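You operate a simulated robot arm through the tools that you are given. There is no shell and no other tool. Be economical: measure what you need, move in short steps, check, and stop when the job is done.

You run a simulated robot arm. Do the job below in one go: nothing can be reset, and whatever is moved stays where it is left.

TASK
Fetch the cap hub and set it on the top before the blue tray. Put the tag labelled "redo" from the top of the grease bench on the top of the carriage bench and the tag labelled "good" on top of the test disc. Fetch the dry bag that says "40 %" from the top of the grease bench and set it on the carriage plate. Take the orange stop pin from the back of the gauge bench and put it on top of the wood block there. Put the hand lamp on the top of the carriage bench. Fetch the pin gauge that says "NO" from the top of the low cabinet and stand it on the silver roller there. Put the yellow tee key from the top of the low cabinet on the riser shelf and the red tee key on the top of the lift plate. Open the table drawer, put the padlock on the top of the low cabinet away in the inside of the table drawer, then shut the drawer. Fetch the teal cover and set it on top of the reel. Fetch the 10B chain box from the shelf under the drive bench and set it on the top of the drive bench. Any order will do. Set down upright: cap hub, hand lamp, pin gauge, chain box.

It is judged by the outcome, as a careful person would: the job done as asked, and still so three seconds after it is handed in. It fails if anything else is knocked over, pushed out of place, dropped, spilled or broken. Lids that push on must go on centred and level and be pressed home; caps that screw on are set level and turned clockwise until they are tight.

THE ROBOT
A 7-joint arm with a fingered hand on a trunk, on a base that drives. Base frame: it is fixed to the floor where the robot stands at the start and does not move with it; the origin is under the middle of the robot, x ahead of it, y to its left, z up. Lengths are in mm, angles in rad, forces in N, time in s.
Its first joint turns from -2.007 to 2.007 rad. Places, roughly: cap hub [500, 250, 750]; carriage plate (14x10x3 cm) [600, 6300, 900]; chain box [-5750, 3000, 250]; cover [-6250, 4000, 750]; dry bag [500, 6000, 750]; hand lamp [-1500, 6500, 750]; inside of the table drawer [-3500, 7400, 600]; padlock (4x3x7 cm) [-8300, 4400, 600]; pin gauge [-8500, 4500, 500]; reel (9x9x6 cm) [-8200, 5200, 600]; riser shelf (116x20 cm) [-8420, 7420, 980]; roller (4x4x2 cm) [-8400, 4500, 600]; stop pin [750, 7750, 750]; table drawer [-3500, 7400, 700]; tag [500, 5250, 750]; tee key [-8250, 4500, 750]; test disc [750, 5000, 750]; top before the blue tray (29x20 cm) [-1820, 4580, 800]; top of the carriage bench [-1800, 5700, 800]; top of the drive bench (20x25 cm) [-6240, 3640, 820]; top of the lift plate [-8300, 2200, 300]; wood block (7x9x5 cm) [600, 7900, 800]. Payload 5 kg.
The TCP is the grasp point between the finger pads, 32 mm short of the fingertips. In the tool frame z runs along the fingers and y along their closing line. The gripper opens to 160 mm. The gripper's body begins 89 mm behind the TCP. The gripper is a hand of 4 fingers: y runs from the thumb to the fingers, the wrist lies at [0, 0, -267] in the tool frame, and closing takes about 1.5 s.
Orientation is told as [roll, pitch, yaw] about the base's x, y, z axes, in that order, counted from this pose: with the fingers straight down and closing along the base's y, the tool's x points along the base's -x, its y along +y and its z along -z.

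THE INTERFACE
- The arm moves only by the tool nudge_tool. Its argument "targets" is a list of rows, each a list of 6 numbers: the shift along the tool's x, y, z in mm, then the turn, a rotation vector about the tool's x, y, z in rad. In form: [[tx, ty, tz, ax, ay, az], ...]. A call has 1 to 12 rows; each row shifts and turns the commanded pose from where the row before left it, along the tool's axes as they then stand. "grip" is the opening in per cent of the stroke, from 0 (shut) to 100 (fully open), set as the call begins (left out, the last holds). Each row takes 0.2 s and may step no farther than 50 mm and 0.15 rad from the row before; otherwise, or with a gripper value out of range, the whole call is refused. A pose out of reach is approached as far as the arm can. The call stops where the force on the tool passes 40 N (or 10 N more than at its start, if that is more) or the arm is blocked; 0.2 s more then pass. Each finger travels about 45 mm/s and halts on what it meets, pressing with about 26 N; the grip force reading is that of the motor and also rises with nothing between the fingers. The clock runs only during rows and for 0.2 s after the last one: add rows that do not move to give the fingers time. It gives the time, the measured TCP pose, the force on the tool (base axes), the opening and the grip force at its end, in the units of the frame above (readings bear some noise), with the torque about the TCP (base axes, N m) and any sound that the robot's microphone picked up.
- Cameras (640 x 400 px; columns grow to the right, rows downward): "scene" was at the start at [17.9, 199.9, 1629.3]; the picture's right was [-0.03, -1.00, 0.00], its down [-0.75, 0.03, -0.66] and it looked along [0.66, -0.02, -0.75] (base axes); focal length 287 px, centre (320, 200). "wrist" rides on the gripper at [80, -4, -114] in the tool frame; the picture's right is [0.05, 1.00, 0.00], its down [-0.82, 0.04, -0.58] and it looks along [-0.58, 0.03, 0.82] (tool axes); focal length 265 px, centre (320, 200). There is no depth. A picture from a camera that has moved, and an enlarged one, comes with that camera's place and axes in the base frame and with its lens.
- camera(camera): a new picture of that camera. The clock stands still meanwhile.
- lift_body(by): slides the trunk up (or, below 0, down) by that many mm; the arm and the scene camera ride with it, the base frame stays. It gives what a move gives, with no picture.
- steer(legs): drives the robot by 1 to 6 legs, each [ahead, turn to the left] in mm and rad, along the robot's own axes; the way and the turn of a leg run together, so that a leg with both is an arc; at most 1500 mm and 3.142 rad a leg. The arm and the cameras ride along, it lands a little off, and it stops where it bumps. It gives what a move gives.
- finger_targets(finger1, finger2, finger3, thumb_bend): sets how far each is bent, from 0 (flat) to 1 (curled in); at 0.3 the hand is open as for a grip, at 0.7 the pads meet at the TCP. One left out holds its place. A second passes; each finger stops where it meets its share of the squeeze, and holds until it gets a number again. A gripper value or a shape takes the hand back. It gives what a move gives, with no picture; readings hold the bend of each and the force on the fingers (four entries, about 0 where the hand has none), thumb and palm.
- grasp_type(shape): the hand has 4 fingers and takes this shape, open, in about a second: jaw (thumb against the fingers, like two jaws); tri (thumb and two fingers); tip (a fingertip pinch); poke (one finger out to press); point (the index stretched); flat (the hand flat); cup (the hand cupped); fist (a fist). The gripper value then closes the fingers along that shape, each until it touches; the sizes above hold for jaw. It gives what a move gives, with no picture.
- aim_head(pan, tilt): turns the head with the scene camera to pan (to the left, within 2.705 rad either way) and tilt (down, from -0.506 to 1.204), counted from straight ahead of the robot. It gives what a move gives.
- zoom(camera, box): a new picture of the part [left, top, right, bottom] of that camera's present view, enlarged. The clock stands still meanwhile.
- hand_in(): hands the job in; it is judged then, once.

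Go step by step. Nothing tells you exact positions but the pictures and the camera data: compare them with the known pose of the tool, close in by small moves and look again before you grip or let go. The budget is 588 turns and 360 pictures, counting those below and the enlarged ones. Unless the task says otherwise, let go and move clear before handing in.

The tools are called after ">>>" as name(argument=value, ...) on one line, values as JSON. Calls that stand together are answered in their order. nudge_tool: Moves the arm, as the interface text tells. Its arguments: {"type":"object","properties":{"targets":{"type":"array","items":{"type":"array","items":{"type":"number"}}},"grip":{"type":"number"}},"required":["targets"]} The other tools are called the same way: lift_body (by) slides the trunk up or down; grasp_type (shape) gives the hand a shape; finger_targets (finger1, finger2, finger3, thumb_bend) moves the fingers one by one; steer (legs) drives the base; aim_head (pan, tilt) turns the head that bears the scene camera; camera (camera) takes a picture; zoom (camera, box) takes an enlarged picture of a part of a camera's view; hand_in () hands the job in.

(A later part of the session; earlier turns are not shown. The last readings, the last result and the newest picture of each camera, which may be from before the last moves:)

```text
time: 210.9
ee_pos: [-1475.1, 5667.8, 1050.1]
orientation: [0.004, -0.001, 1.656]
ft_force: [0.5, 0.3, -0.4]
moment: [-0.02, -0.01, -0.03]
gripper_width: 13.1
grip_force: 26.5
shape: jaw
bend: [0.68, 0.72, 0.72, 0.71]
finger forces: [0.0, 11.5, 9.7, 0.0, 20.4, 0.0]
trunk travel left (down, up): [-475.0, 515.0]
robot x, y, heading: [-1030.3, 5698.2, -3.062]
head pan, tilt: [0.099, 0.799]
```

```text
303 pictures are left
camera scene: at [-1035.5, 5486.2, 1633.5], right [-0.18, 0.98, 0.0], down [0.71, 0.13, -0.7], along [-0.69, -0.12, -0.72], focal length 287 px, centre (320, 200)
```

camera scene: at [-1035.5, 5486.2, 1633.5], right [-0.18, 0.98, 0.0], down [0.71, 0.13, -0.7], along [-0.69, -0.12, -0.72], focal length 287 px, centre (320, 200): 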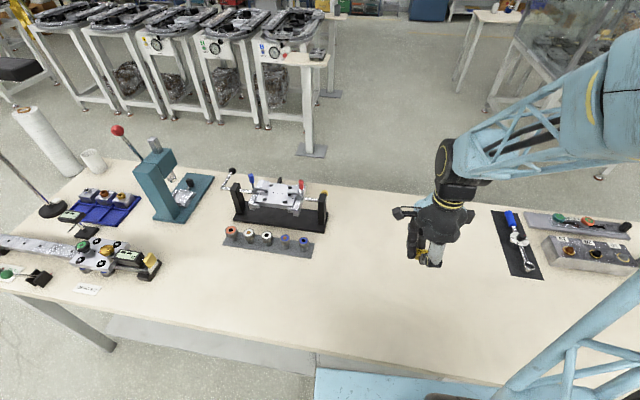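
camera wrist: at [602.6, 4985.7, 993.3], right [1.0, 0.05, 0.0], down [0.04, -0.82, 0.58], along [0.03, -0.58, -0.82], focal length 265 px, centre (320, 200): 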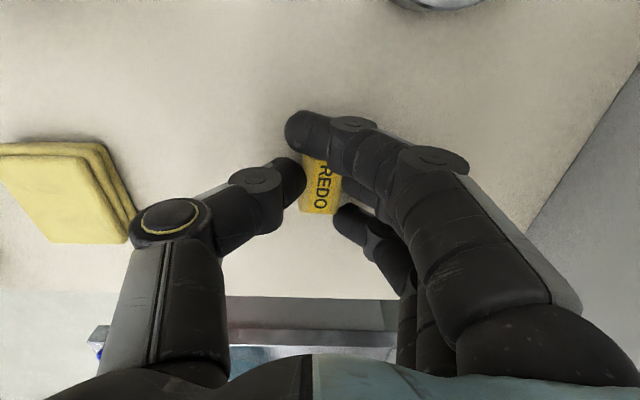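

I'll move the tag over the free area and feel down for the surface.

>>> nudge_tool(targets=[[4.2, 44.7, 0, 0, 0, 0], [4.2, 44.7, 0, 0, 0, 0], [4.2, 44.7, 0, 0, 0, 0], [4.2, 44.7, 0, 0, 0, 0], [4.2, 44.7, 0, 0, 0, 0], [4.2, 44.7, 0, 0, 0, 0], [0, 0, 40, 0, 0, 0], [0, 0, 40, 0, 0, 0], [0, 0, 40, 0, 0, 0], [0, 0, 0, 0, 0, 0]])

>>> camera(camera="scene")

>>> camera(camera="wrist")

```text
time: 213.1
ee_pos: [-1740.1, 5621.0, 930.2]
orientation: [0.003, 0.0, 1.656]
ft_force: [0.0, -0.6, -0.7]
moment: [0.05, 0.0, 0.0]
gripper_width: 13.1
grip_force: 26.0
shape: jaw
bend: [0.68, 0.71, 0.72, 0.71]
finger forces: [0.1, 11.8, 9.5, 0.0, 20.7, 0.0]
trunk travel left (down, up): [-475.0, 515.0]
robot x, y, heading: [-1031.4, 5698.9, -3.065]
head pan, tilt: [0.099, 0.799]
```

```text
302 pictures are left
camera scene: at [-1035.8, 5486.1, 1633.5], right [-0.18, 0.98, 0.0], down [0.71, 0.13, -0.7], along [-0.69, -0.12, -0.72], focal length 287 px, centre (320, 200)
```

scene: 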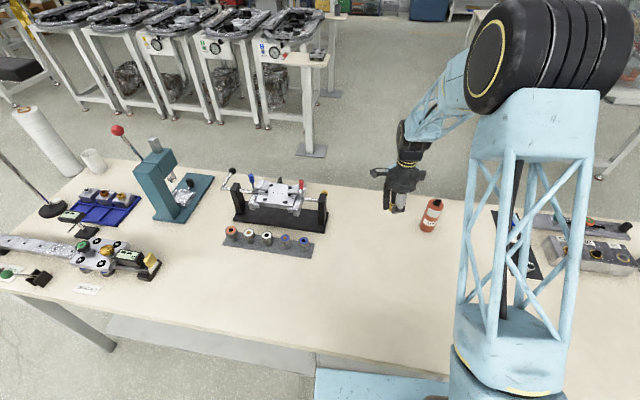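

```text
301 pictures are left
camera wrist: at [-1729.3, 5540.7, 1044.2], right [-0.99, -0.14, 0.0], down [-0.11, 0.81, 0.58], along [-0.08, 0.57, -0.82], focal length 265 px, centre (320, 200)
```

wrist: 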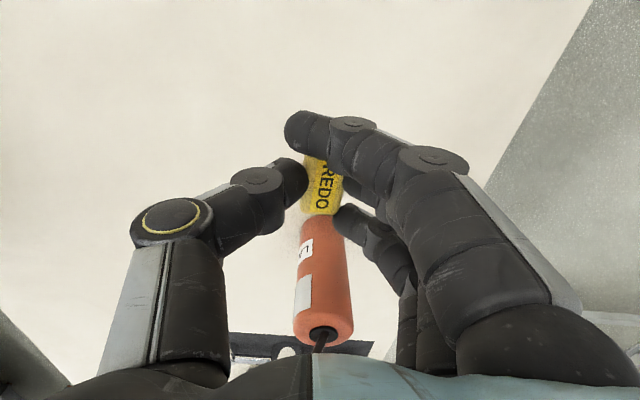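

>>> nudge_tool(targets=[[30, 0, 0, 0, 0, 0], [0, 0, 30, 0, 0, 0], [0, 0, 15, 0, 0, 0], [0, 0, 5, 0, 0, 0], [0, 0, 4, 0, 0, 0], [0, 0, 4, 0, 0, 0], [0, 0, 0, 0, 0, 0]])

>>> zoom(camera="scene", box=[340, 160, 460, 235])

```text
time: 214.7
ee_pos: [-1737.1, 5590.5, 872.7]
orientation: [0.004, 0.0, 1.658]
ft_force: [0.8, -0.1, -0.2]
moment: [-0.03, -0.02, 0.01]
gripper_width: 12.8
grip_force: 25.8
shape: jaw
bend: [0.68, 0.71, 0.72, 0.71]
finger forces: [0.1, 11.7, 9.6, 0.1, 20.6, 0.0]
trunk travel left (down, up): [-475.0, 515.0]
robot x, y, heading: [-1027.2, 5700.7, -3.068]
head pan, tilt: [0.099, 0.799]
```

```text
5.33 times, centred on (400, 198) of scene
camera zoom: at [-1035.6, 5486.1, 1633.5], right [-0.18, 0.98, 0.0], down [0.71, 0.13, -0.7], along [-0.69, -0.12, -0.72], focal length 1530 px, centre (-107, 213)
```

zoom: 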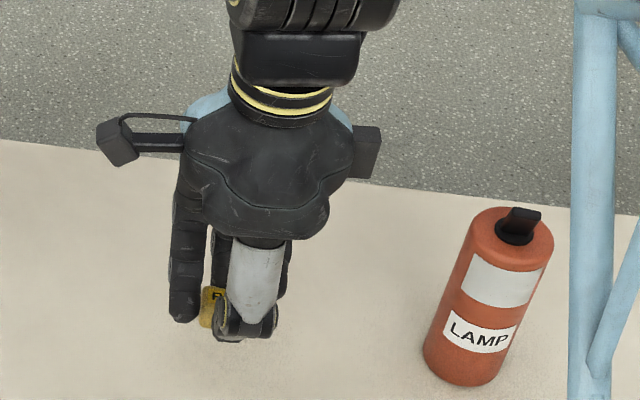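

>>> nudge_tool(targets=[[0, 0, 10, 0, 0, 0], [0, 0, 10, 0, 0, 0], [0, 0, 4, 0, 0, 0], [0, 0, 3, 0, 0, 0], [0, 0, 0, 0, 0, 0]])

>>> nudge_tool(targets=[[0, 0, 2, 0, 0, 0], [0, 0, 2, 0, 0, 0], [0, 0, 2, 0, 0, 0], [0, 0, 0, 0, 0, 0]])

```text
time: 215.9
ee_pos: [-1736.5, 5590.9, 846.6]
orientation: [0.003, 0.002, 1.656]
ft_force: [-0.1, -0.4, -0.4]
moment: [0.01, 0.04, 0.02]
gripper_width: 13.2
grip_force: 26.5
shape: jaw
bend: [0.68, 0.71, 0.72, 0.71]
finger forces: [0.1, 11.7, 9.6, 0.0, 20.7, 0.0]
trunk travel left (down, up): [-475.0, 515.0]
robot x, y, heading: [-1031.2, 5696.7, -3.064]
head pan, tilt: [0.099, 0.799]
```

```text
time: 216.9
ee_pos: [-1738.3, 5590.4, 840.7]
orientation: [0.005, 0.002, 1.658]
ft_force: [0.7, -0.5, 0.8]
moment: [-0.03, 0.02, 0.01]
gripper_width: 13.2
grip_force: 26.3
shape: jaw
bend: [0.68, 0.72, 0.72, 0.71]
finger forces: [0.1, 11.8, 9.4, 0.0, 20.8, 0.0]
trunk travel left (down, up): [-475.0, 515.0]
robot x, y, heading: [-1034.6, 5699.1, -3.064]
head pan, tilt: [0.099, 0.799]
```

>>> nudge_tool(targets=[[0, 0, 1.5, 0, 0, 0], [0, 0, 1.5, 0, 0, 0], [0, 0, 0, 0, 0, 0]])

```text
time: 217.7
ee_pos: [-1736.9, 5589.6, 838.9]
orientation: [0.006, 0.0, 1.657]
ft_force: [3.4, 0.3, 18.8]
moment: [0.13, 0.14, 0.01]
gripper_width: 14.0
grip_force: 26.0
shape: jaw
bend: [0.68, 0.72, 0.72, 0.71]
finger forces: [0.0, 13.2, 10.4, 0.1, 27.9, 0.1]
trunk travel left (down, up): [-475.0, 515.0]
robot x, y, heading: [-1029.3, 5702.5, -3.067]
head pan, tilt: [0.099, 0.799]
```

Contact. Release, rise and check.

>>> nudge_tool(targets=[[0, 0, -1, 0, 0, 0], [0, 0, 0, 0, 0, 0], [0, 0, 0, 0, 0, 0], [0, 0, 0, 0, 0, 0], [0, 0, 0, 0, 0, 0]], grip=42)

>>> nudge_tool(targets=[[0, 0, -20, 0, 0, 0], [0, 0, -45, 0, 0, 0], [0, 0, -45, 0, 0, 0], [0, 0, -45, 0, 0, 0], [0, 0, -45, 0, 0, 0], [0, -45, 0, 0, 0, 0], [0, -45, 0, 0, 0, 0], [0, -45, 0, 0, 0, 0], [0, -45, 0, 0, 0, 0], [0, -45, 0, 0, 0, 0]])

>>> zoom(camera="scene", box=[300, 150, 540, 300])

```text
time: 218.9
ee_pos: [-1738.4, 5590.4, 837.9]
orientation: [0.003, 0.0, 1.656]
ft_force: [-0.4, 0.0, 0.1]
moment: [0.02, 0.02, 0.01]
gripper_width: 66.6
grip_force: 0.1
shape: jaw
bend: [0.73, 0.73, 0.73, 0.7]
finger forces: [0.1, 0.1, 0.1, 0.1, 0.0, 0.1]
trunk travel left (down, up): [-475.0, 515.0]
robot x, y, heading: [-1030.4, 5695.9, -3.065]
head pan, tilt: [0.099, 0.799]
```

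```text
time: 221.1
ee_pos: [-1512.7, 5608.5, 1037.3]
orientation: [0.006, 0.0, 1.657]
ft_force: [-0.1, -1.4, 0.5]
moment: [0.02, -0.04, -0.01]
gripper_width: 66.7
grip_force: 0.0
shape: jaw
bend: [0.73, 0.73, 0.73, 0.7]
finger forces: [0.0, 0.0, 0.0, 0.0, 0.0, 0.0]
trunk travel left (down, up): [-475.0, 515.0]
robot x, y, heading: [-1031.4, 5695.7, -3.066]
head pan, tilt: [0.099, 0.799]
```

```text
2.67 times, centred on (420, 225) of scene
camera zoom: at [-1035.0, 5486.3, 1633.6], right [-0.18, 0.98, 0.0], down [0.71, 0.13, -0.7], along [-0.69, -0.12, -0.72], focal length 765 px, centre (53, 133)
```

zoom: 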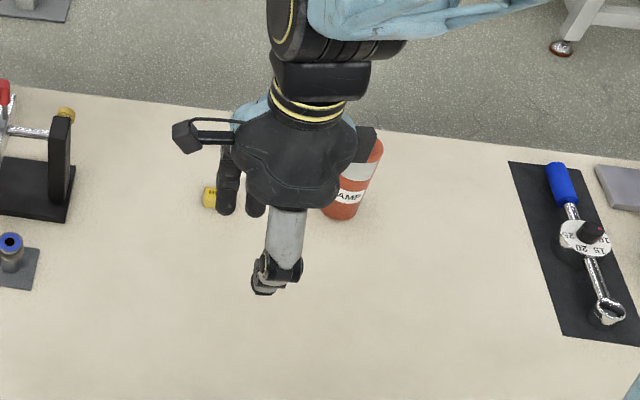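

Tag placed. Next the dry bag "40 %" near (596,6060); drive to the grease bench's far section.

>>> steer(legs=[[-460, 0], [0, -1.646], [420, 0], [0, -1.571], [480, 0]])

>>> aim_head(pan=0, tilt=0.75)

>>> camera(camera="scene")

```text
time: 236.3
ee_pos: [398.1, 6202.6, 1036.5]
orientation: [0.005, 0.001, -1.564]
ft_force: [0.4, -0.4, -0.7]
moment: [0.01, -0.01, -0.04]
gripper_width: 66.9
grip_force: 0.0
shape: jaw
bend: [0.73, 0.73, 0.73, 0.7]
finger forces: [0.0, 0.0, 0.0, 0.0, 0.0, 0.1]
trunk travel left (down, up): [-475.0, 515.0]
robot x, y, heading: [-89.1, 6147.9, 0.004]
head pan, tilt: [0.099, 0.799]
```

```text
time: 237.0
ee_pos: [396.3, 6202.5, 1036.6]
orientation: [0.004, -0.001, -1.564]
ft_force: [0.0, -0.2, 0.1]
moment: [-0.01, -0.01, -0.01]
gripper_width: 67.0
grip_force: 0.1
shape: jaw
bend: [0.73, 0.73, 0.73, 0.7]
finger forces: [0.1, 0.0, 0.0, 0.0, 0.0, 0.0]
trunk travel left (down, up): [-475.0, 515.0]
robot x, y, heading: [-92.6, 6148.5, -0.003]
head pan, tilt: [0.0, 0.75]
```

```text
298 pictures are left
camera scene: at [-68.0, 6351.7, 1637.5], right [0.0, -1.0, 0.0], down [-0.68, 0.0, -0.73], along [0.73, 0.0, -0.68], focal length 287 px, centre (320, 200)
```

scene: 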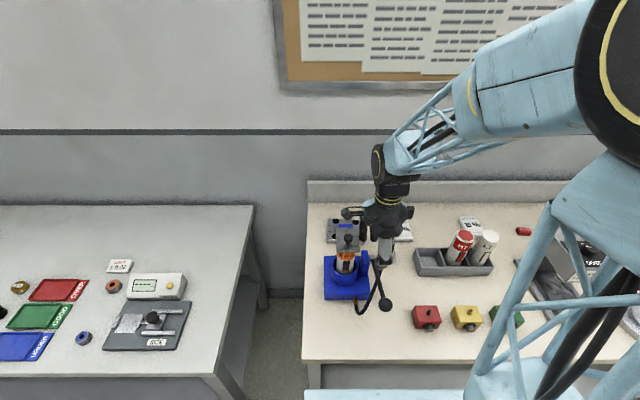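

I'll raise the hand clear of the grease gun and zoom in.

>>> nudge_tool(targets=[[0, 0, -45, 0, 0, 0], [0, 0, -45, 0, 0, 0], [0, 0, 0, 0, 0, 0]])

>>> zoom(camera="scene", box=[310, 190, 520, 321])

>>> camera(camera="wrist")

```text
time: 237.8
ee_pos: [398.2, 6202.2, 1126.4]
orientation: [0.005, -0.002, -1.563]
ft_force: [-0.1, 0.0, 0.3]
moment: [0.03, 0.02, 0.01]
gripper_width: 66.9
grip_force: 0.1
shape: jaw
bend: [0.73, 0.73, 0.73, 0.7]
finger forces: [0.1, 0.1, 0.0, 0.1, 0.1, 0.0]
trunk travel left (down, up): [-475.0, 515.0]
robot x, y, heading: [-89.3, 6147.8, 0.002]
head pan, tilt: [0.0, 0.75]
```

```text
3.05 times, centred on (415, 256) of scene
camera zoom: at [-68.1, 6351.7, 1637.5], right [0.0, -1.0, 0.0], down [-0.68, 0.0, -0.73], along [0.73, 0.0, -0.68], focal length 874 px, centre (30, 31)
```

zoom: 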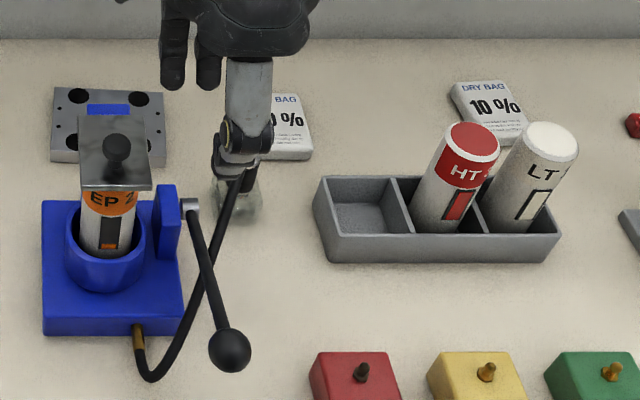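

```text
296 pictures are left
camera wrist: at [392.3, 6282.2, 1241.0], right [1.0, 0.06, 0.0], down [0.05, -0.81, 0.58], along [0.04, -0.58, -0.82], focal length 265 px, centre (320, 200)
```

wrist: 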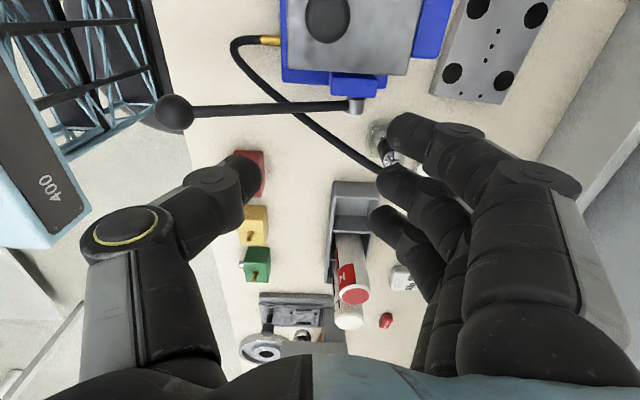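

The plate (with four holes) is at about (598,6263) behind the grease gun, and the bag is at about (604,6055). To keep the camera bump away from the gun, I'll turn the hand a further 90° so the camera is on the far side.

>>> nudge_tool(targets=[[0, 0, 0, 0, 0, 0.142], [0, 0, 0, 0, 0, 0.142], [0, 0, 0, 0, 0, 0.142], [0, 0, 0, 0, 0, 0.142], [0, 0, 0, 0, 0, 0.142], [0, 0, 0, 0, 0, 0.142], [0, 0, 0, 0, 0, 0.142], [0, 0, 0, 0, 0, 0.142], [0, 0, 0, 0, 0, 0.142], [0, 0, 0, 0, 0, 0.142], [0, 0, 0, 0, 0, 0.142], [0, 0, 0, 0, 0, 0]], grip=75)

```text
time: 240.4
ee_pos: [397.5, 6202.8, 1127.0]
orientation: [0.002, 0.006, -3.129]
ft_force: [-0.7, -1.1, 1.1]
moment: [0.02, -0.02, 0.01]
gripper_width: 119.7
grip_force: 0.0
shape: jaw
bend: [0.63, 0.63, 0.63, 0.6]
finger forces: [0.0, 0.1, 0.0, 0.0, 0.0, 0.0]
trunk travel left (down, up): [-475.0, 515.0]
robot x, y, heading: [-94.4, 6148.9, 0.001]
head pan, tilt: [0.0, 0.75]
```

>>> nudge_tool(targets=[[34, 25, 0, 0, 0, 0], [34, 25, 0, 0, 0, 0], [34, 25, 0, 0, 0, 0], [34, 25, 0, 0, 0, 0], [34, 25, 0, 0, 0, 0], [34, 25, 0, 0, 0, 0], [0, 0, 40, 0, 0, 0], [0, 0, 40, 0, 0, 0], [0, 0, 0, 0, 0, 0]])

>>> camera(camera="wrist")

>>> zoom(camera="scene", box=[310, 190, 520, 321])

```text
time: 242.4
ee_pos: [603.6, 6055.2, 1047.5]
orientation: [0.001, 0.003, -3.126]
ft_force: [0.1, -0.6, 0.3]
moment: [0.01, 0.02, 0.01]
gripper_width: 119.7
grip_force: 0.1
shape: jaw
bend: [0.63, 0.63, 0.63, 0.6]
finger forces: [0.0, 0.0, 0.0, 0.0, 0.1, 0.0]
trunk travel left (down, up): [-475.0, 515.0]
robot x, y, heading: [-88.4, 6151.0, 0.002]
head pan, tilt: [0.0, 0.75]
```

```text
295 pictures are left
camera wrist: at [682.3, 6060.0, 1161.5], right [0.07, -1.0, 0.0], down [-0.82, -0.05, 0.57], along [-0.57, -0.04, -0.82], focal length 265 px, centre (320, 200)
```

wrist: 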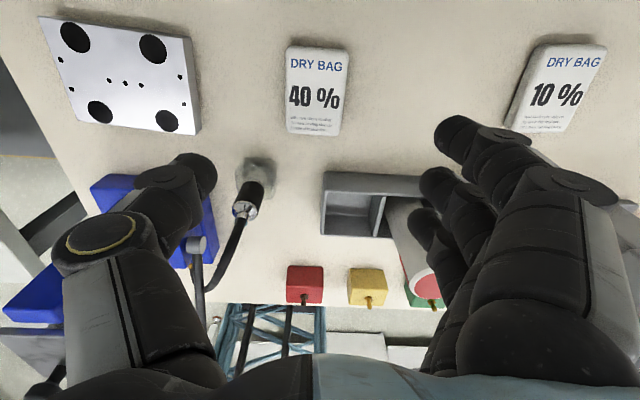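

```text
3.05 times, centred on (415, 256) of scene
camera zoom: at [-67.6, 6351.5, 1637.6], right [0.0, -1.0, 0.0], down [-0.68, 0.0, -0.73], along [0.73, 0.0, -0.68], focal length 874 px, centre (30, 31)
```

zoom: 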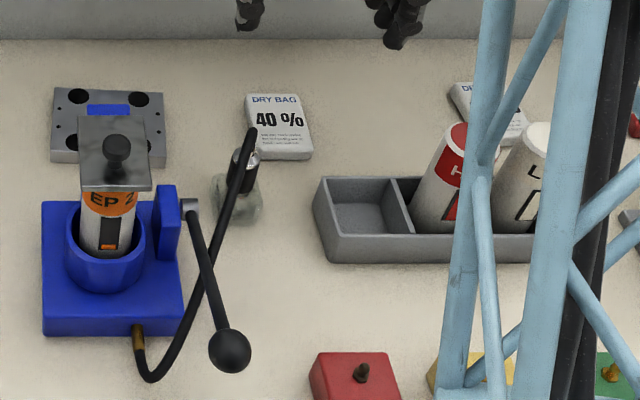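

Clear view: bag at about (612,6059), 64 mm wide; plate at about (610,6260). I'll descend to the bag.

>>> nudge_tool(targets=[[8, -4, 40, 0, 0, 0], [0, 0, 45, 0, 0, 0], [0, 0, 40, 0, 0, 0], [0, 0, 25, 0, 0, 0], [0, 0, 0, 0, 0, 0]], grip=68)

>>> camera(camera="wrist")

```text
time: 243.6
ee_pos: [612.7, 6057.9, 895.3]
orientation: [0.0, 0.002, -3.126]
ft_force: [-0.6, 0.1, 0.1]
moment: [-0.01, 0.02, 0.0]
gripper_width: 109.2
grip_force: 0.0
shape: jaw
bend: [0.68, 0.68, 0.68, 0.64]
finger forces: [0.0, 0.0, 0.0, 0.0, 0.0, 0.0]
trunk travel left (down, up): [-475.0, 515.0]
robot x, y, heading: [-90.9, 6150.1, -0.004]
head pan, tilt: [0.0, 0.75]
```

```text
293 pictures are left
camera wrist: at [691.7, 6064.0, 1009.3], right [0.07, -1.0, 0.0], down [-0.82, -0.05, 0.57], along [-0.57, -0.04, -0.82], focal length 265 px, centre (320, 200)
```

wrist: 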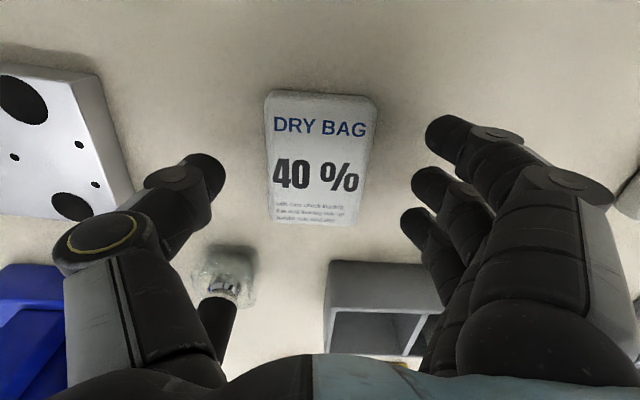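

>>> nudge_tool(targets=[[4, 0, 8, 0, 0, 0], [0, 0, 5, 0, 0, 0], [0, 0, 3, 0, 0, 0], [0, 0, 0, 0, 0, 0]])

>>> nudge_tool(targets=[[0, 0, 0, 0, 0, 0], [0, 0, 0, 0, 0, 0], [0, 0, 0, 0, 0, 0], [0, 0, 0, 0, 0, 0], [0, 0, 0, 0, 0, 0], [0, 0, 0, 0, 0, 0]], grip=15)

>>> camera(camera="wrist")

```text
time: 244.6
ee_pos: [617.3, 6059.1, 880.4]
orientation: [0.0, 0.003, -3.126]
ft_force: [-0.3, -0.1, -0.3]
moment: [0.01, 0.03, 0.0]
gripper_width: 109.3
grip_force: 0.1
shape: jaw
bend: [0.68, 0.68, 0.68, 0.64]
finger forces: [0.1, 0.0, 0.0, 0.0, 0.0, 0.1]
trunk travel left (down, up): [-475.0, 515.0]
robot x, y, heading: [-91.4, 6151.7, 0.002]
head pan, tilt: [0.0, 0.75]
```

```text
time: 246.0
ee_pos: [616.5, 6059.8, 880.6]
orientation: [-0.001, 0.003, -3.126]
ft_force: [0.2, 0.1, -0.1]
moment: [-0.02, 0.01, 0.0]
gripper_width: 59.2
grip_force: 26.1
shape: jaw
bend: [0.73, 0.73, 0.73, 0.7]
finger forces: [7.6, 7.9, 8.0, 0.0, 23.4, 0.1]
trunk travel left (down, up): [-475.0, 515.0]
robot x, y, heading: [-92.4, 6149.0, -0.001]
head pan, tilt: [0.0, 0.75]
```

```text
292 pictures are left
camera wrist: at [696.0, 6064.8, 994.8], right [0.07, -1.0, 0.0], down [-0.82, -0.05, 0.57], along [-0.57, -0.04, -0.82], focal length 265 px, centre (320, 200)
```

wrist: 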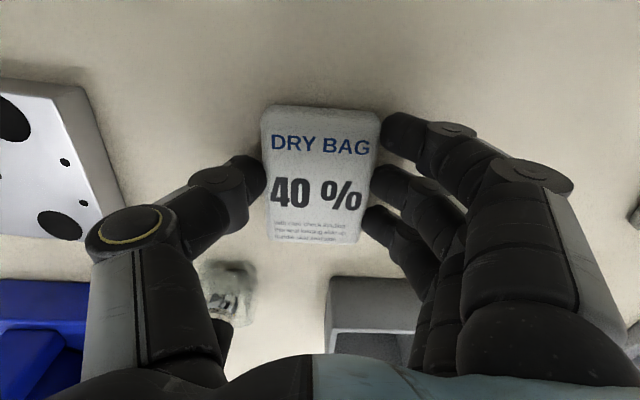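

>>> nudge_tool(targets=[[0, 0, -20, 0, 0, 0], [0, 0, -40, 0, 0, 0], [0, 0, -40, 0, 0, 0], [0, -40, 0, 0, 0, 0], [0, -40, 0, 0, 0, 0], [0, -40, 0, 0, 0, 0], [0, -40, 0, 0, 0, 0], [-4, -40, 0, 0, 0, 0], [0, 0, 0, 0, 0, 0]])

>>> camera(camera="wrist")

>>> zoom(camera="scene", box=[310, 180, 470, 280])

```text
time: 248.0
ee_pos: [608.2, 6258.4, 979.1]
orientation: [0.001, 0.004, -3.126]
ft_force: [-0.6, -0.3, -0.7]
moment: [-0.01, 0.0, 0.01]
gripper_width: 59.0
grip_force: 26.4
shape: jaw
bend: [0.73, 0.73, 0.73, 0.7]
finger forces: [7.6, 7.9, 8.1, 0.0, 23.8, 0.0]
trunk travel left (down, up): [-475.0, 515.0]
robot x, y, heading: [-89.7, 6151.8, -0.003]
head pan, tilt: [0.0, 0.75]
```

```text
291 pictures are left
camera wrist: at [688.1, 6263.8, 1093.2], right [0.07, -1.0, 0.0], down [-0.82, -0.05, 0.57], along [-0.57, -0.04, -0.82], focal length 265 px, centre (320, 200)
```

wrist: 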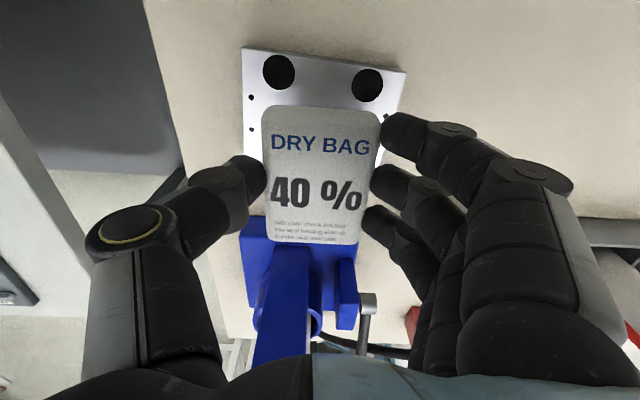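

```text
4.00 times, centred on (390, 230) of scene
camera zoom: at [-68.0, 6351.9, 1637.5], right [0.0, -1.0, 0.0], down [-0.68, 0.0, -0.73], along [0.73, 0.0, -0.68], focal length 1148 px, centre (40, 80)
```

zoom: 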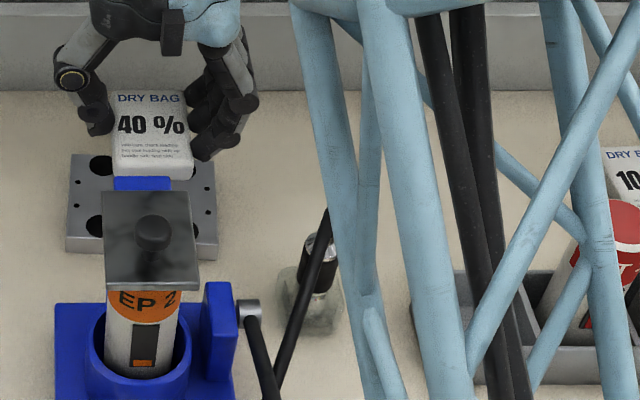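

Bag is centred over the plate. I'll lower to contact.

>>> nudge_tool(targets=[[-2, 0, 30, 0, 0, 0], [0, 0, 25, 0, 0, 0], [0, 0, 4, 0, 0, 0], [0, 0, 4, 0, 0, 0], [0, 0, 3, 0, 0, 0], [0, 0, 0, 0, 0, 0]])

>>> camera(camera="wrist")

```text
time: 249.4
ee_pos: [607.7, 6260.9, 913.5]
orientation: [0.002, 0.003, -3.125]
ft_force: [-0.1, -0.3, -0.6]
moment: [-0.03, 0.0, -0.02]
gripper_width: 58.7
grip_force: 25.8
shape: jaw
bend: [0.73, 0.73, 0.73, 0.7]
finger forces: [7.6, 8.1, 8.2, 0.1, 23.7, 0.0]
trunk travel left (down, up): [-475.0, 515.0]
robot x, y, heading: [-89.8, 6149.3, 0.004]
head pan, tilt: [0.0, 0.75]
```

```text
289 pictures are left
camera wrist: at [687.3, 6264.8, 1028.7], right [0.07, -1.0, 0.0], down [-0.82, -0.05, 0.57], along [-0.57, -0.04, -0.82], focal length 265 px, centre (320, 200)
```

wrist: 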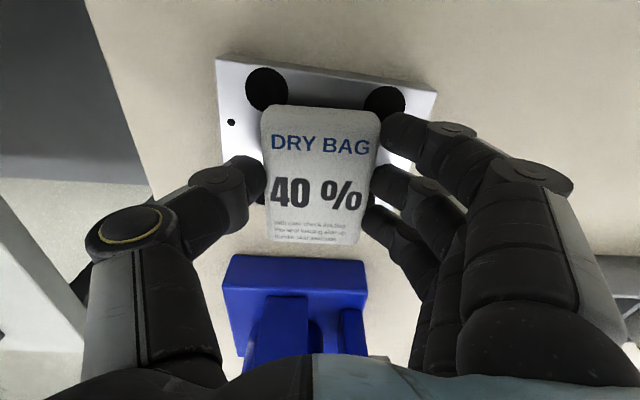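

>>> nudge_tool(targets=[[0, 0, 3, 0, 0, 0], [0, 0, 3, 0, 0, 0], [0, 0, 3, 0, 0, 0], [0, 0, 0, 0, 0, 0]])

>>> nudge_tool(targets=[[0, 0, 2, 0, 0, 0], [0, 0, 2, 0, 0, 0], [0, 0, 2, 0, 0, 0], [0, 0, 0, 0, 0, 0]])

```text
time: 250.4
ee_pos: [607.1, 6260.4, 905.6]
orientation: [-0.001, 0.004, -3.125]
ft_force: [-0.5, 0.3, -0.6]
moment: [-0.01, 0.0, 0.0]
gripper_width: 59.1
grip_force: 26.2
shape: jaw
bend: [0.73, 0.73, 0.73, 0.7]
finger forces: [7.7, 8.0, 8.2, 0.1, 23.6, 0.1]
trunk travel left (down, up): [-475.0, 515.0]
robot x, y, heading: [-91.1, 6151.0, 0.001]
head pan, tilt: [0.0, 0.75]
```

```text
time: 251.4
ee_pos: [608.3, 6258.7, 901.6]
orientation: [0.0, 0.005, -3.126]
ft_force: [0.5, 2.4, 11.1]
moment: [-0.04, 0.0, -0.01]
gripper_width: 59.3
grip_force: 25.4
shape: jaw
bend: [0.73, 0.73, 0.73, 0.7]
finger forces: [8.0, 8.4, 8.6, 0.0, 26.9, 0.0]
trunk travel left (down, up): [-475.0, 515.0]
robot x, y, heading: [-93.3, 6148.7, -0.0]
head pan, tilt: [0.0, 0.75]
```

Contact on the plate. Release and rise.

>>> nudge_tool(targets=[[0, 0, -1, 0, 0, 0], [0, 0, 0, 0, 0, 0], [0, 0, 0, 0, 0, 0], [0, 0, 0, 0, 0, 0], [0, 0, 0, 0, 0, 0]], grip=68)

>>> nudge_tool(targets=[[0, 0, -20, 0, 0, 0], [0, 0, -45, 0, 0, 0], [0, 0, -45, 0, 0, 0], [0, 0, -45, 0, 0, 0], [0, 0, -45, 0, 0, 0], [0, 0, 0, 0, 0, 0]])

>>> camera(camera="wrist")

```text
time: 252.6
ee_pos: [608.3, 6259.6, 902.3]
orientation: [-0.001, 0.004, -3.126]
ft_force: [0.3, -0.2, -0.6]
moment: [-0.04, 0.01, 0.02]
gripper_width: 108.5
grip_force: 0.0
shape: jaw
bend: [0.68, 0.68, 0.68, 0.65]
finger forces: [0.0, 0.1, 0.0, 0.0, 0.1, 0.1]
trunk travel left (down, up): [-475.0, 515.0]
robot x, y, heading: [-93.2, 6152.5, 0.0]
head pan, tilt: [0.0, 0.75]
```

```text
time: 254.0
ee_pos: [603.7, 6260.4, 1101.8]
orientation: [0.002, 0.003, -3.127]
ft_force: [0.1, -1.1, -0.1]
moment: [0.03, 0.01, 0.0]
gripper_width: 108.1
grip_force: 0.0
shape: jaw
bend: [0.68, 0.68, 0.68, 0.65]
finger forces: [0.1, 0.0, 0.0, 0.0, 0.0, 0.0]
trunk travel left (down, up): [-475.0, 515.0]
robot x, y, heading: [-89.4, 6148.8, -0.004]
head pan, tilt: [0.0, 0.75]
```

```text
288 pictures are left
camera wrist: at [683.5, 6265.5, 1215.1], right [0.07, -1.0, 0.0], down [-0.82, -0.05, 0.57], along [-0.57, -0.04, -0.82], focal length 265 px, centre (320, 200)
```

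wrist: 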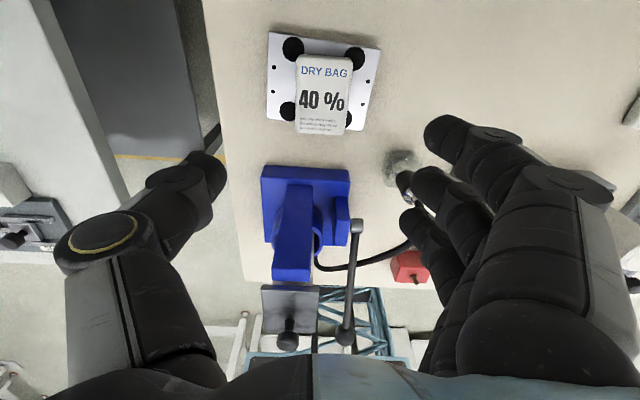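

The bag rests on the plate. Next the gauge bench: raise, retract and drive there.

>>> nudge_tool(targets=[[0, 0, -45, 0, 0, 0], [-45, 0, -20, 0, 0, 0], [-45, 0, 0, 0, 0, 0], [-45, 0, 0, 0, 0, 0], [-45, 0, 0, 0, 0, 0], [-45, 0, 0, 0, 0, 0]])

>>> steer(legs=[[-400, 0], [0, 1.571], [1400, 0], [200, 0], [0, -1.571], [180, 0]])

>>> camera(camera="scene")

```text
time: 255.4
ee_pos: [380.9, 6257.2, 1165.5]
orientation: [0.0, 0.005, -3.126]
ft_force: [-0.9, 0.2, -0.5]
moment: [-0.01, 0.01, 0.01]
gripper_width: 108.4
grip_force: 0.0
shape: jaw
bend: [0.68, 0.68, 0.68, 0.65]
finger forces: [0.0, 0.1, 0.1, 0.0, 0.1, 0.0]
trunk travel left (down, up): [-475.0, 515.0]
robot x, y, heading: [-88.6, 6150.4, -0.0]
head pan, tilt: [0.0, 0.75]
```

```text
time: 274.4
ee_pos: [175.9, 7870.7, 1164.8]
orientation: [0.001, 0.003, -3.12]
ft_force: [0.2, -0.1, 0.1]
moment: [-0.02, 0.01, -0.01]
gripper_width: 108.3
grip_force: 0.1
shape: jaw
bend: [0.68, 0.68, 0.68, 0.65]
finger forces: [0.1, 0.0, 0.0, 0.0, 0.1, 0.0]
trunk travel left (down, up): [-475.0, 515.0]
robot x, y, heading: [-291.7, 7762.3, 0.005]
head pan, tilt: [0.0, 0.75]
```

```text
287 pictures are left
camera scene: at [-273.4, 7962.6, 1637.4], right [0.0, -1.0, 0.0], down [-0.68, 0.0, -0.73], along [0.73, 0.0, -0.68], focal length 287 px, centre (320, 200)
```

scene: 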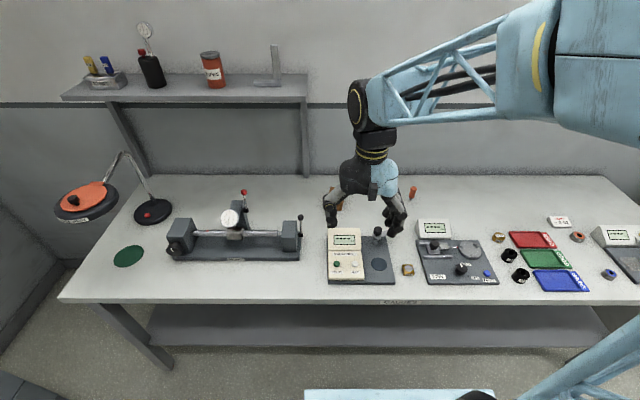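

>>> nudge_tool(targets=[[0, -48, 0, 0, 0, 0], [0, -48, 0, 0, 0, 0], [0, -48, 0, 0, 0, 0], [0, -48, 0, 0, 0, 0], [0, -48, 0, 0, 0, 0], [0, 0, 0, 0, 0, 0]])

>>> zoom(camera="scene", box=[310, 160, 470, 260])

```text
time: 275.8
ee_pos: [171.1, 8110.7, 1167.9]
orientation: [-0.001, 0.004, -3.121]
ft_force: [0.1, -0.6, 0.2]
moment: [-0.07, 0.04, -0.01]
gripper_width: 108.4
grip_force: 0.1
shape: jaw
bend: [0.68, 0.68, 0.68, 0.65]
finger forces: [0.0, 0.0, 0.1, 0.1, 0.0, 0.0]
trunk travel left (down, up): [-475.0, 515.0]
robot x, y, heading: [-296.2, 7761.5, 0.002]
head pan, tilt: [0.0, 0.75]
```

```text
4.00 times, centred on (390, 210) of scene
camera zoom: at [-273.9, 7962.8, 1637.5], right [0.0, -1.0, 0.0], down [-0.68, 0.0, -0.73], along [0.73, 0.0, -0.68], focal length 1148 px, centre (40, 160)
```

zoom: 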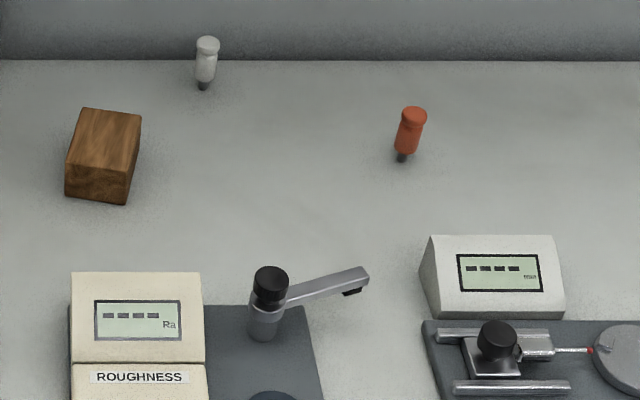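

The orange pin stands near (623,7576) and the wood block near (624,7897). I'll drive closer and hover over the pin.

>>> steer(legs=[[210, 0]])

>>> nudge_tool(targets=[[0, 48, 0, 0, 0, 0], [0, 48, 0, 0, 0, 0], [0, 48, 0, 0, 0, 0], [0, 48, 0, 0, 0, 0], [0, 48, 0, 0, 0, 0], [0, 48, 0, 0, 0, 0], [0, 48, 0, 0, 0, 0], [0, 48, 0, 0, 0, 0], [0, 48, 0, 0, 0, 0], [0, 48, 0, 0, 0, 0], [40, 20, 10, 0, 0, 0], [40, 20, 20, 0, 0, 0]])

```text
time: 277.5
ee_pos: [384.8, 8109.4, 1168.1]
orientation: [0.002, 0.004, -3.121]
ft_force: [-0.1, 0.7, -1.2]
moment: [0.02, 0.05, -0.03]
gripper_width: 108.3
grip_force: 0.0
shape: jaw
bend: [0.68, 0.68, 0.68, 0.65]
finger forces: [0.0, 0.1, 0.0, 0.0, 0.1, 0.0]
trunk travel left (down, up): [-475.0, 515.0]
robot x, y, heading: [-84.2, 7759.3, 0.005]
head pan, tilt: [0.0, 0.75]
```

```text
time: 280.1
ee_pos: [476.4, 7592.1, 1137.3]
orientation: [0.003, 0.003, -3.122]
ft_force: [-0.2, -0.1, -0.4]
moment: [0.0, -0.01, 0.05]
gripper_width: 108.3
grip_force: 0.1
shape: jaw
bend: [0.68, 0.68, 0.68, 0.65]
finger forces: [0.1, 0.0, 0.0, 0.0, 0.0, 0.0]
trunk travel left (down, up): [-475.0, 515.0]
robot x, y, heading: [-85.8, 7760.8, 0.005]
head pan, tilt: [0.0, 0.75]
```

>>> nudge_tool(targets=[[37, 3, 25, 0, 0, 0], [37, 3, 25, 0, 0, 0], [37, 3, 25, 0, 0, 0], [35, 3, 25, 0, 0, 0], [0, 0, 0, 0, 0, 0]], grip=55)

>>> camera(camera="wrist")

>>> camera(camera="scene")

```text
time: 281.3
ee_pos: [622.0, 7580.3, 1041.5]
orientation: [0.0, 0.004, -3.119]
ft_force: [0.0, -0.1, -0.3]
moment: [0.02, 0.01, -0.02]
gripper_width: 88.8
grip_force: 0.1
shape: jaw
bend: [0.72, 0.72, 0.72, 0.7]
finger forces: [0.0, 0.1, 0.1, 0.0, 0.0, 0.0]
trunk travel left (down, up): [-475.0, 515.0]
robot x, y, heading: [-80.8, 7760.5, 0.004]
head pan, tilt: [0.0, 0.75]
```

```text
285 pictures are left
camera wrist: at [702.5, 7586.6, 1155.0], right [0.07, -1.0, 0.0], down [-0.82, -0.06, 0.57], along [-0.57, -0.04, -0.82], focal length 265 px, centre (320, 200)
```

wrist: 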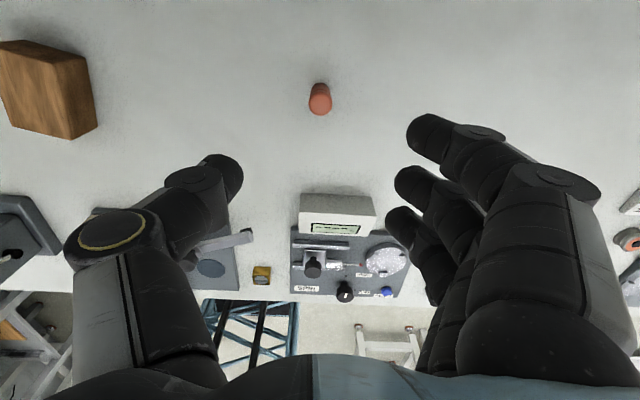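

```text
284 pictures are left
camera scene: at [-61.1, 7963.3, 1637.6], right [0.0, -1.0, 0.0], down [-0.68, 0.0, -0.73], along [0.73, 0.0, -0.68], focal length 287 px, centre (320, 200)
```

scene: 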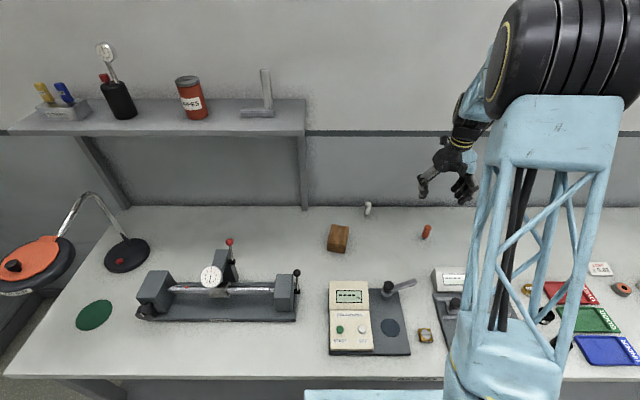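

>>> nudge_tool(targets=[[4, 0, 40, 0, 0, 0], [0, 0, 40, 0, 0, 0], [0, 0, 40, 0, 0, 0], [0, 0, 0, 0, 0, 0]])

>>> camera(camera="wrist")

>>> zoom(camera="scene", box=[380, 160, 480, 222])

```text
time: 282.3
ee_pos: [628.1, 7580.4, 920.1]
orientation: [0.002, 0.004, -3.12]
ft_force: [0.0, 0.4, -0.5]
moment: [-0.05, 0.0, -0.02]
gripper_width: 88.6
grip_force: 0.2
shape: jaw
bend: [0.72, 0.72, 0.72, 0.7]
finger forces: [0.0, 0.1, 0.0, 0.0, 0.1, 0.1]
trunk travel left (down, up): [-475.0, 515.0]
robot x, y, heading: [-83.0, 7758.2, 0.005]
head pan, tilt: [0.0, 0.75]
```

```text
283 pictures are left
camera wrist: at [706.8, 7587.4, 1034.6], right [0.07, -1.0, 0.0], down [-0.82, -0.06, 0.57], along [-0.57, -0.04, -0.82], focal length 265 px, centre (320, 200)
```

wrist: 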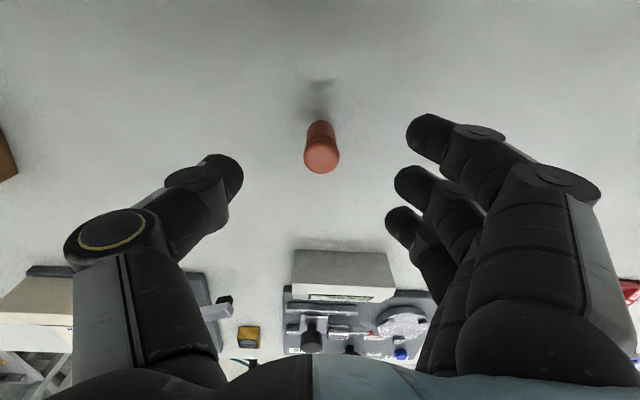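

```text
6.40 times, centred on (430, 191) of scene
camera zoom: at [-60.9, 7963.3, 1637.6], right [0.0, -1.0, 0.0], down [-0.68, 0.0, -0.73], along [0.73, 0.0, -0.68], focal length 1836 px, centre (-384, 258)
```

zoom: 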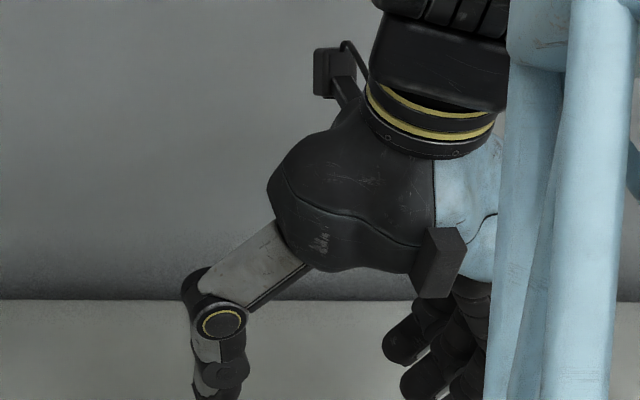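

>>> nudge_tool(targets=[[0, 0, 30, 0, 0, 0], [0, 0, 30, 0, 0, 0], [0, 0, 10, 0, 0, 0], [0, 0, 0, 0, 0, 0]])

>>> camera(camera="wrist")

```text
time: 283.3
ee_pos: [625.6, 7581.4, 849.1]
orientation: [0.0, 0.003, -3.12]
ft_force: [-0.7, 1.2, 1.1]
moment: [0.0, -0.02, 0.03]
gripper_width: 88.7
grip_force: 0.0
shape: jaw
bend: [0.72, 0.72, 0.72, 0.7]
finger forces: [0.0, 0.0, 0.0, 0.0, 0.0, 0.1]
trunk travel left (down, up): [-475.0, 515.0]
robot x, y, heading: [-80.3, 7762.5, 0.002]
head pan, tilt: [0.0, 0.75]
```

```text
281 pictures are left
camera wrist: at [706.8, 7588.1, 963.8], right [0.07, -1.0, 0.0], down [-0.82, -0.06, 0.57], along [-0.57, -0.04, -0.82], focal length 265 px, centre (320, 200)
```

wrist: 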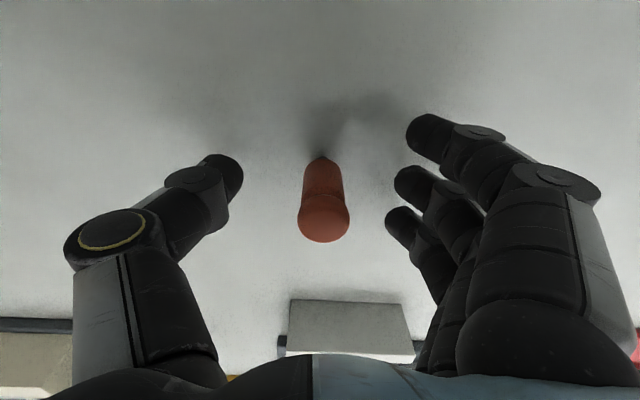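

>>> nudge_tool(targets=[[0, 0, 0, 0, 0, 0], [0, 0, 0, 0, 0, 0], [0, 0, 0, 0, 0, 0], [0, 0, 0, 0, 0, 0], [0, 0, 0, 0, 0, 0], [0, 0, 0, 0, 0, 0], [0, 0, 0, 0, 0, 0], [0, 0, 0, 0, 0, 0]], grip=0)

>>> camera(camera="wrist")

```text
time: 285.1
ee_pos: [627.3, 7581.9, 849.8]
orientation: [0.001, 0.002, -3.122]
ft_force: [-0.4, -0.1, -0.2]
moment: [0.0, -0.03, -0.01]
gripper_width: 3.5
grip_force: 26.3
shape: jaw
bend: [0.68, 0.7, 0.68, 0.71]
finger forces: [0.1, 14.7, 0.0, 0.0, 15.1, 0.1]
trunk travel left (down, up): [-475.0, 515.0]
robot x, y, heading: [-84.7, 7758.5, 0.003]
head pan, tilt: [0.0, 0.75]
```

```text
280 pictures are left
camera wrist: at [706.8, 7588.1, 963.9], right [0.07, -1.0, 0.0], down [-0.82, -0.06, 0.57], along [-0.57, -0.04, -0.82], focal length 265 px, centre (320, 200)
```

wrist: 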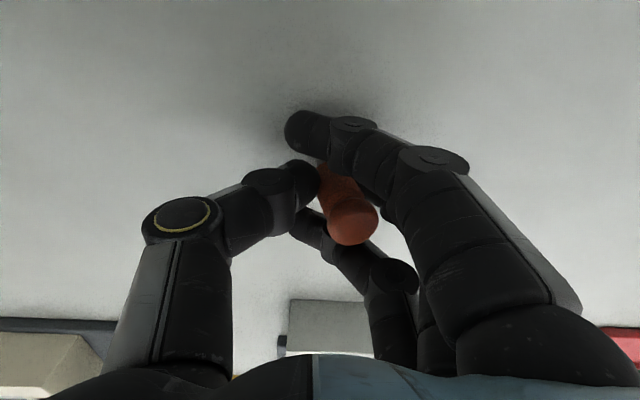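

The pin is held but tilted a bit in the grip. I'll lift slightly and inspect.

>>> nudge_tool(targets=[[0, 0, -20, 0, 0, 0], [0, 0, -40, 0, 0, 0], [0, 0, -40, 0, 0, 0], [0, 0, 0, 0, 0, 0]])

>>> zoom(camera="wrist", box=[240, 100, 440, 260])

>>> zoom(camera="scene", box=[380, 160, 480, 222])

```text
time: 286.1
ee_pos: [626.6, 7584.7, 950.4]
orientation: [0.001, 0.004, -3.122]
ft_force: [0.4, -0.6, -0.6]
moment: [-0.01, -0.01, 0.01]
gripper_width: 3.3
grip_force: 26.0
shape: jaw
bend: [0.68, 0.7, 0.68, 0.71]
finger forces: [0.0, 14.8, 0.0, 0.0, 15.1, 0.0]
trunk travel left (down, up): [-475.0, 515.0]
robot x, y, heading: [-84.3, 7762.0, -0.001]
head pan, tilt: [0.0, 0.75]
```

```text
2.50 times, centred on (340, 180) of wrist
camera zoom: at [705.1, 7590.4, 1064.7], right [0.07, -1.0, 0.0], down [-0.82, -0.06, 0.57], along [-0.57, -0.04, -0.82], focal length 664 px, centre (270, 250)
```

zoom: 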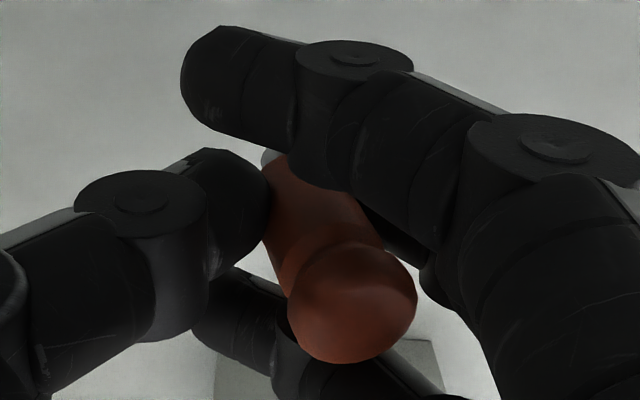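

```text
6.40 times, centred on (430, 191) of scene
camera zoom: at [-61.4, 7963.3, 1637.5], right [0.0, -1.0, 0.0], down [-0.68, 0.0, -0.73], along [0.73, 0.0, -0.68], focal length 1836 px, centre (-384, 258)
```

zoom: 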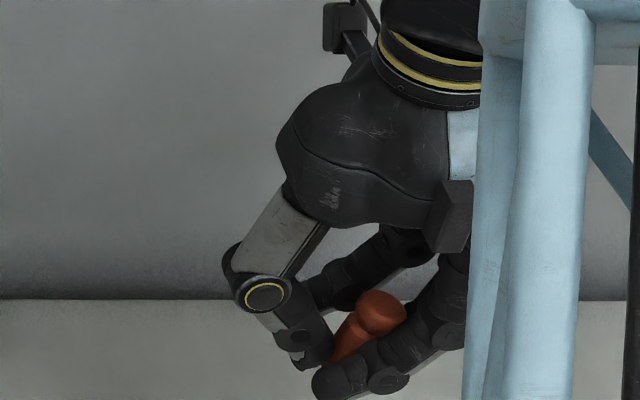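

The pin leans about 16° in the grip (head toward the fingers). I'll carry it over the wood block, then tilt the hand to make the pin vertical.

>>> nudge_tool(targets=[[0, 0, -40, 0, 0, 0], [-1, -46, 0, 0, 0, 0], [-1, -46, 0, 0, 0, 0], [-1, -46, 0, 0, 0, 0], [-1, -46, 0, 0, 0, 0], [-1, -46, 0, 0, 0, 0], [-1, -46, 0, 0, 0, 0], [0, -46, 0, 0, 0, 0], [0, 0, 0, -0.14, 0, 0], [0, 0, 0, -0.14, 0, 0], [0, 0, 0, 0, 0, 0]])

>>> camera(camera="wrist")

>>> zoom(camera="scene", box=[280, 150, 400, 250])

```text
time: 288.5
ee_pos: [614.9, 7894.7, 991.7]
orientation: [0.278, 0.006, -3.129]
ft_force: [-0.2, -1.0, -0.8]
moment: [-0.02, -0.01, -0.01]
gripper_width: 3.1
grip_force: 25.9
shape: jaw
bend: [0.68, 0.7, 0.68, 0.72]
finger forces: [0.1, 14.7, 0.1, 0.0, 15.2, 0.0]
trunk travel left (down, up): [-475.0, 515.0]
robot x, y, heading: [-85.4, 7760.5, -0.005]
head pan, tilt: [0.0, 0.75]
```

```text
277 pictures are left
camera wrist: at [693.2, 7930.9, 1101.0], right [0.06, -0.96, 0.27], down [-0.82, 0.11, 0.56], along [-0.57, -0.26, -0.78], focal length 265 px, centre (320, 200)
```

wrist: 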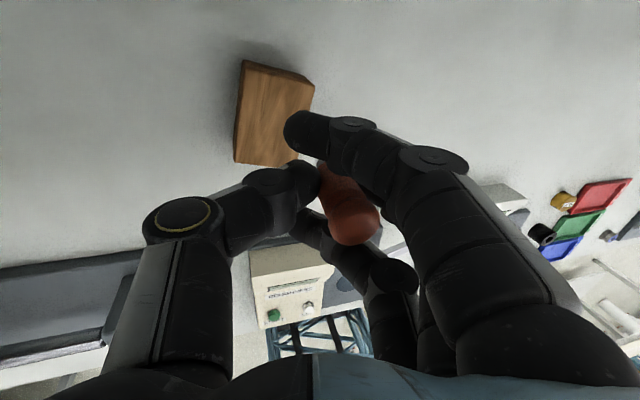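

```text
4.00 times, centred on (340, 200) of scene
camera zoom: at [-60.8, 7954.8, 1639.1], right [0.0, -1.0, -0.01], down [-0.68, 0.0, -0.73], along [0.73, 0.0, -0.68], focal length 1148 px, centre (240, 200)
```

zoom: 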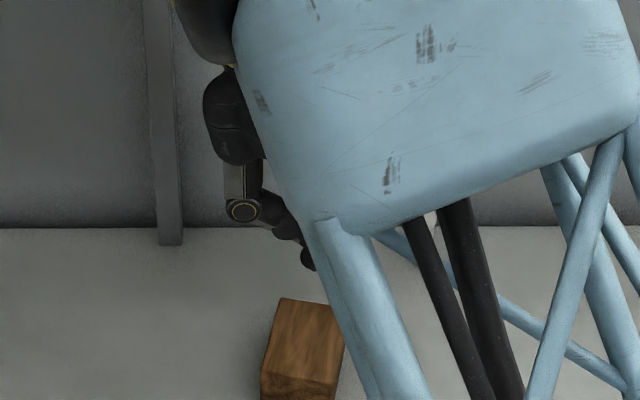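

The robot seems very slightly tilted, so I'll check whether any arm part touches the shelf.

>>> camera(camera="scene")

```text
275 pictures are left
camera scene: at [-60.8, 7954.8, 1639.1], right [0.0, -1.0, -0.01], down [-0.68, 0.0, -0.73], along [0.73, 0.0, -0.68], focal length 287 px, centre (320, 200)
```

scene: 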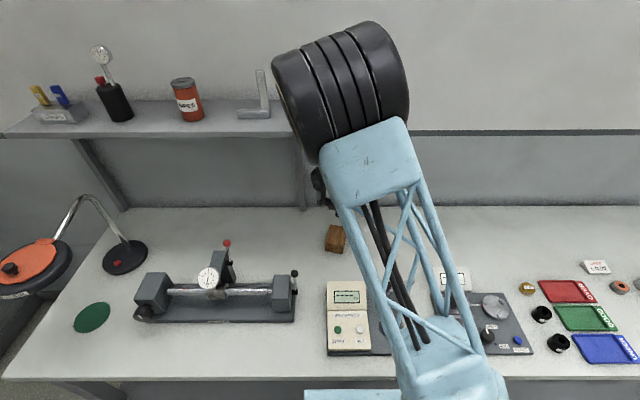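

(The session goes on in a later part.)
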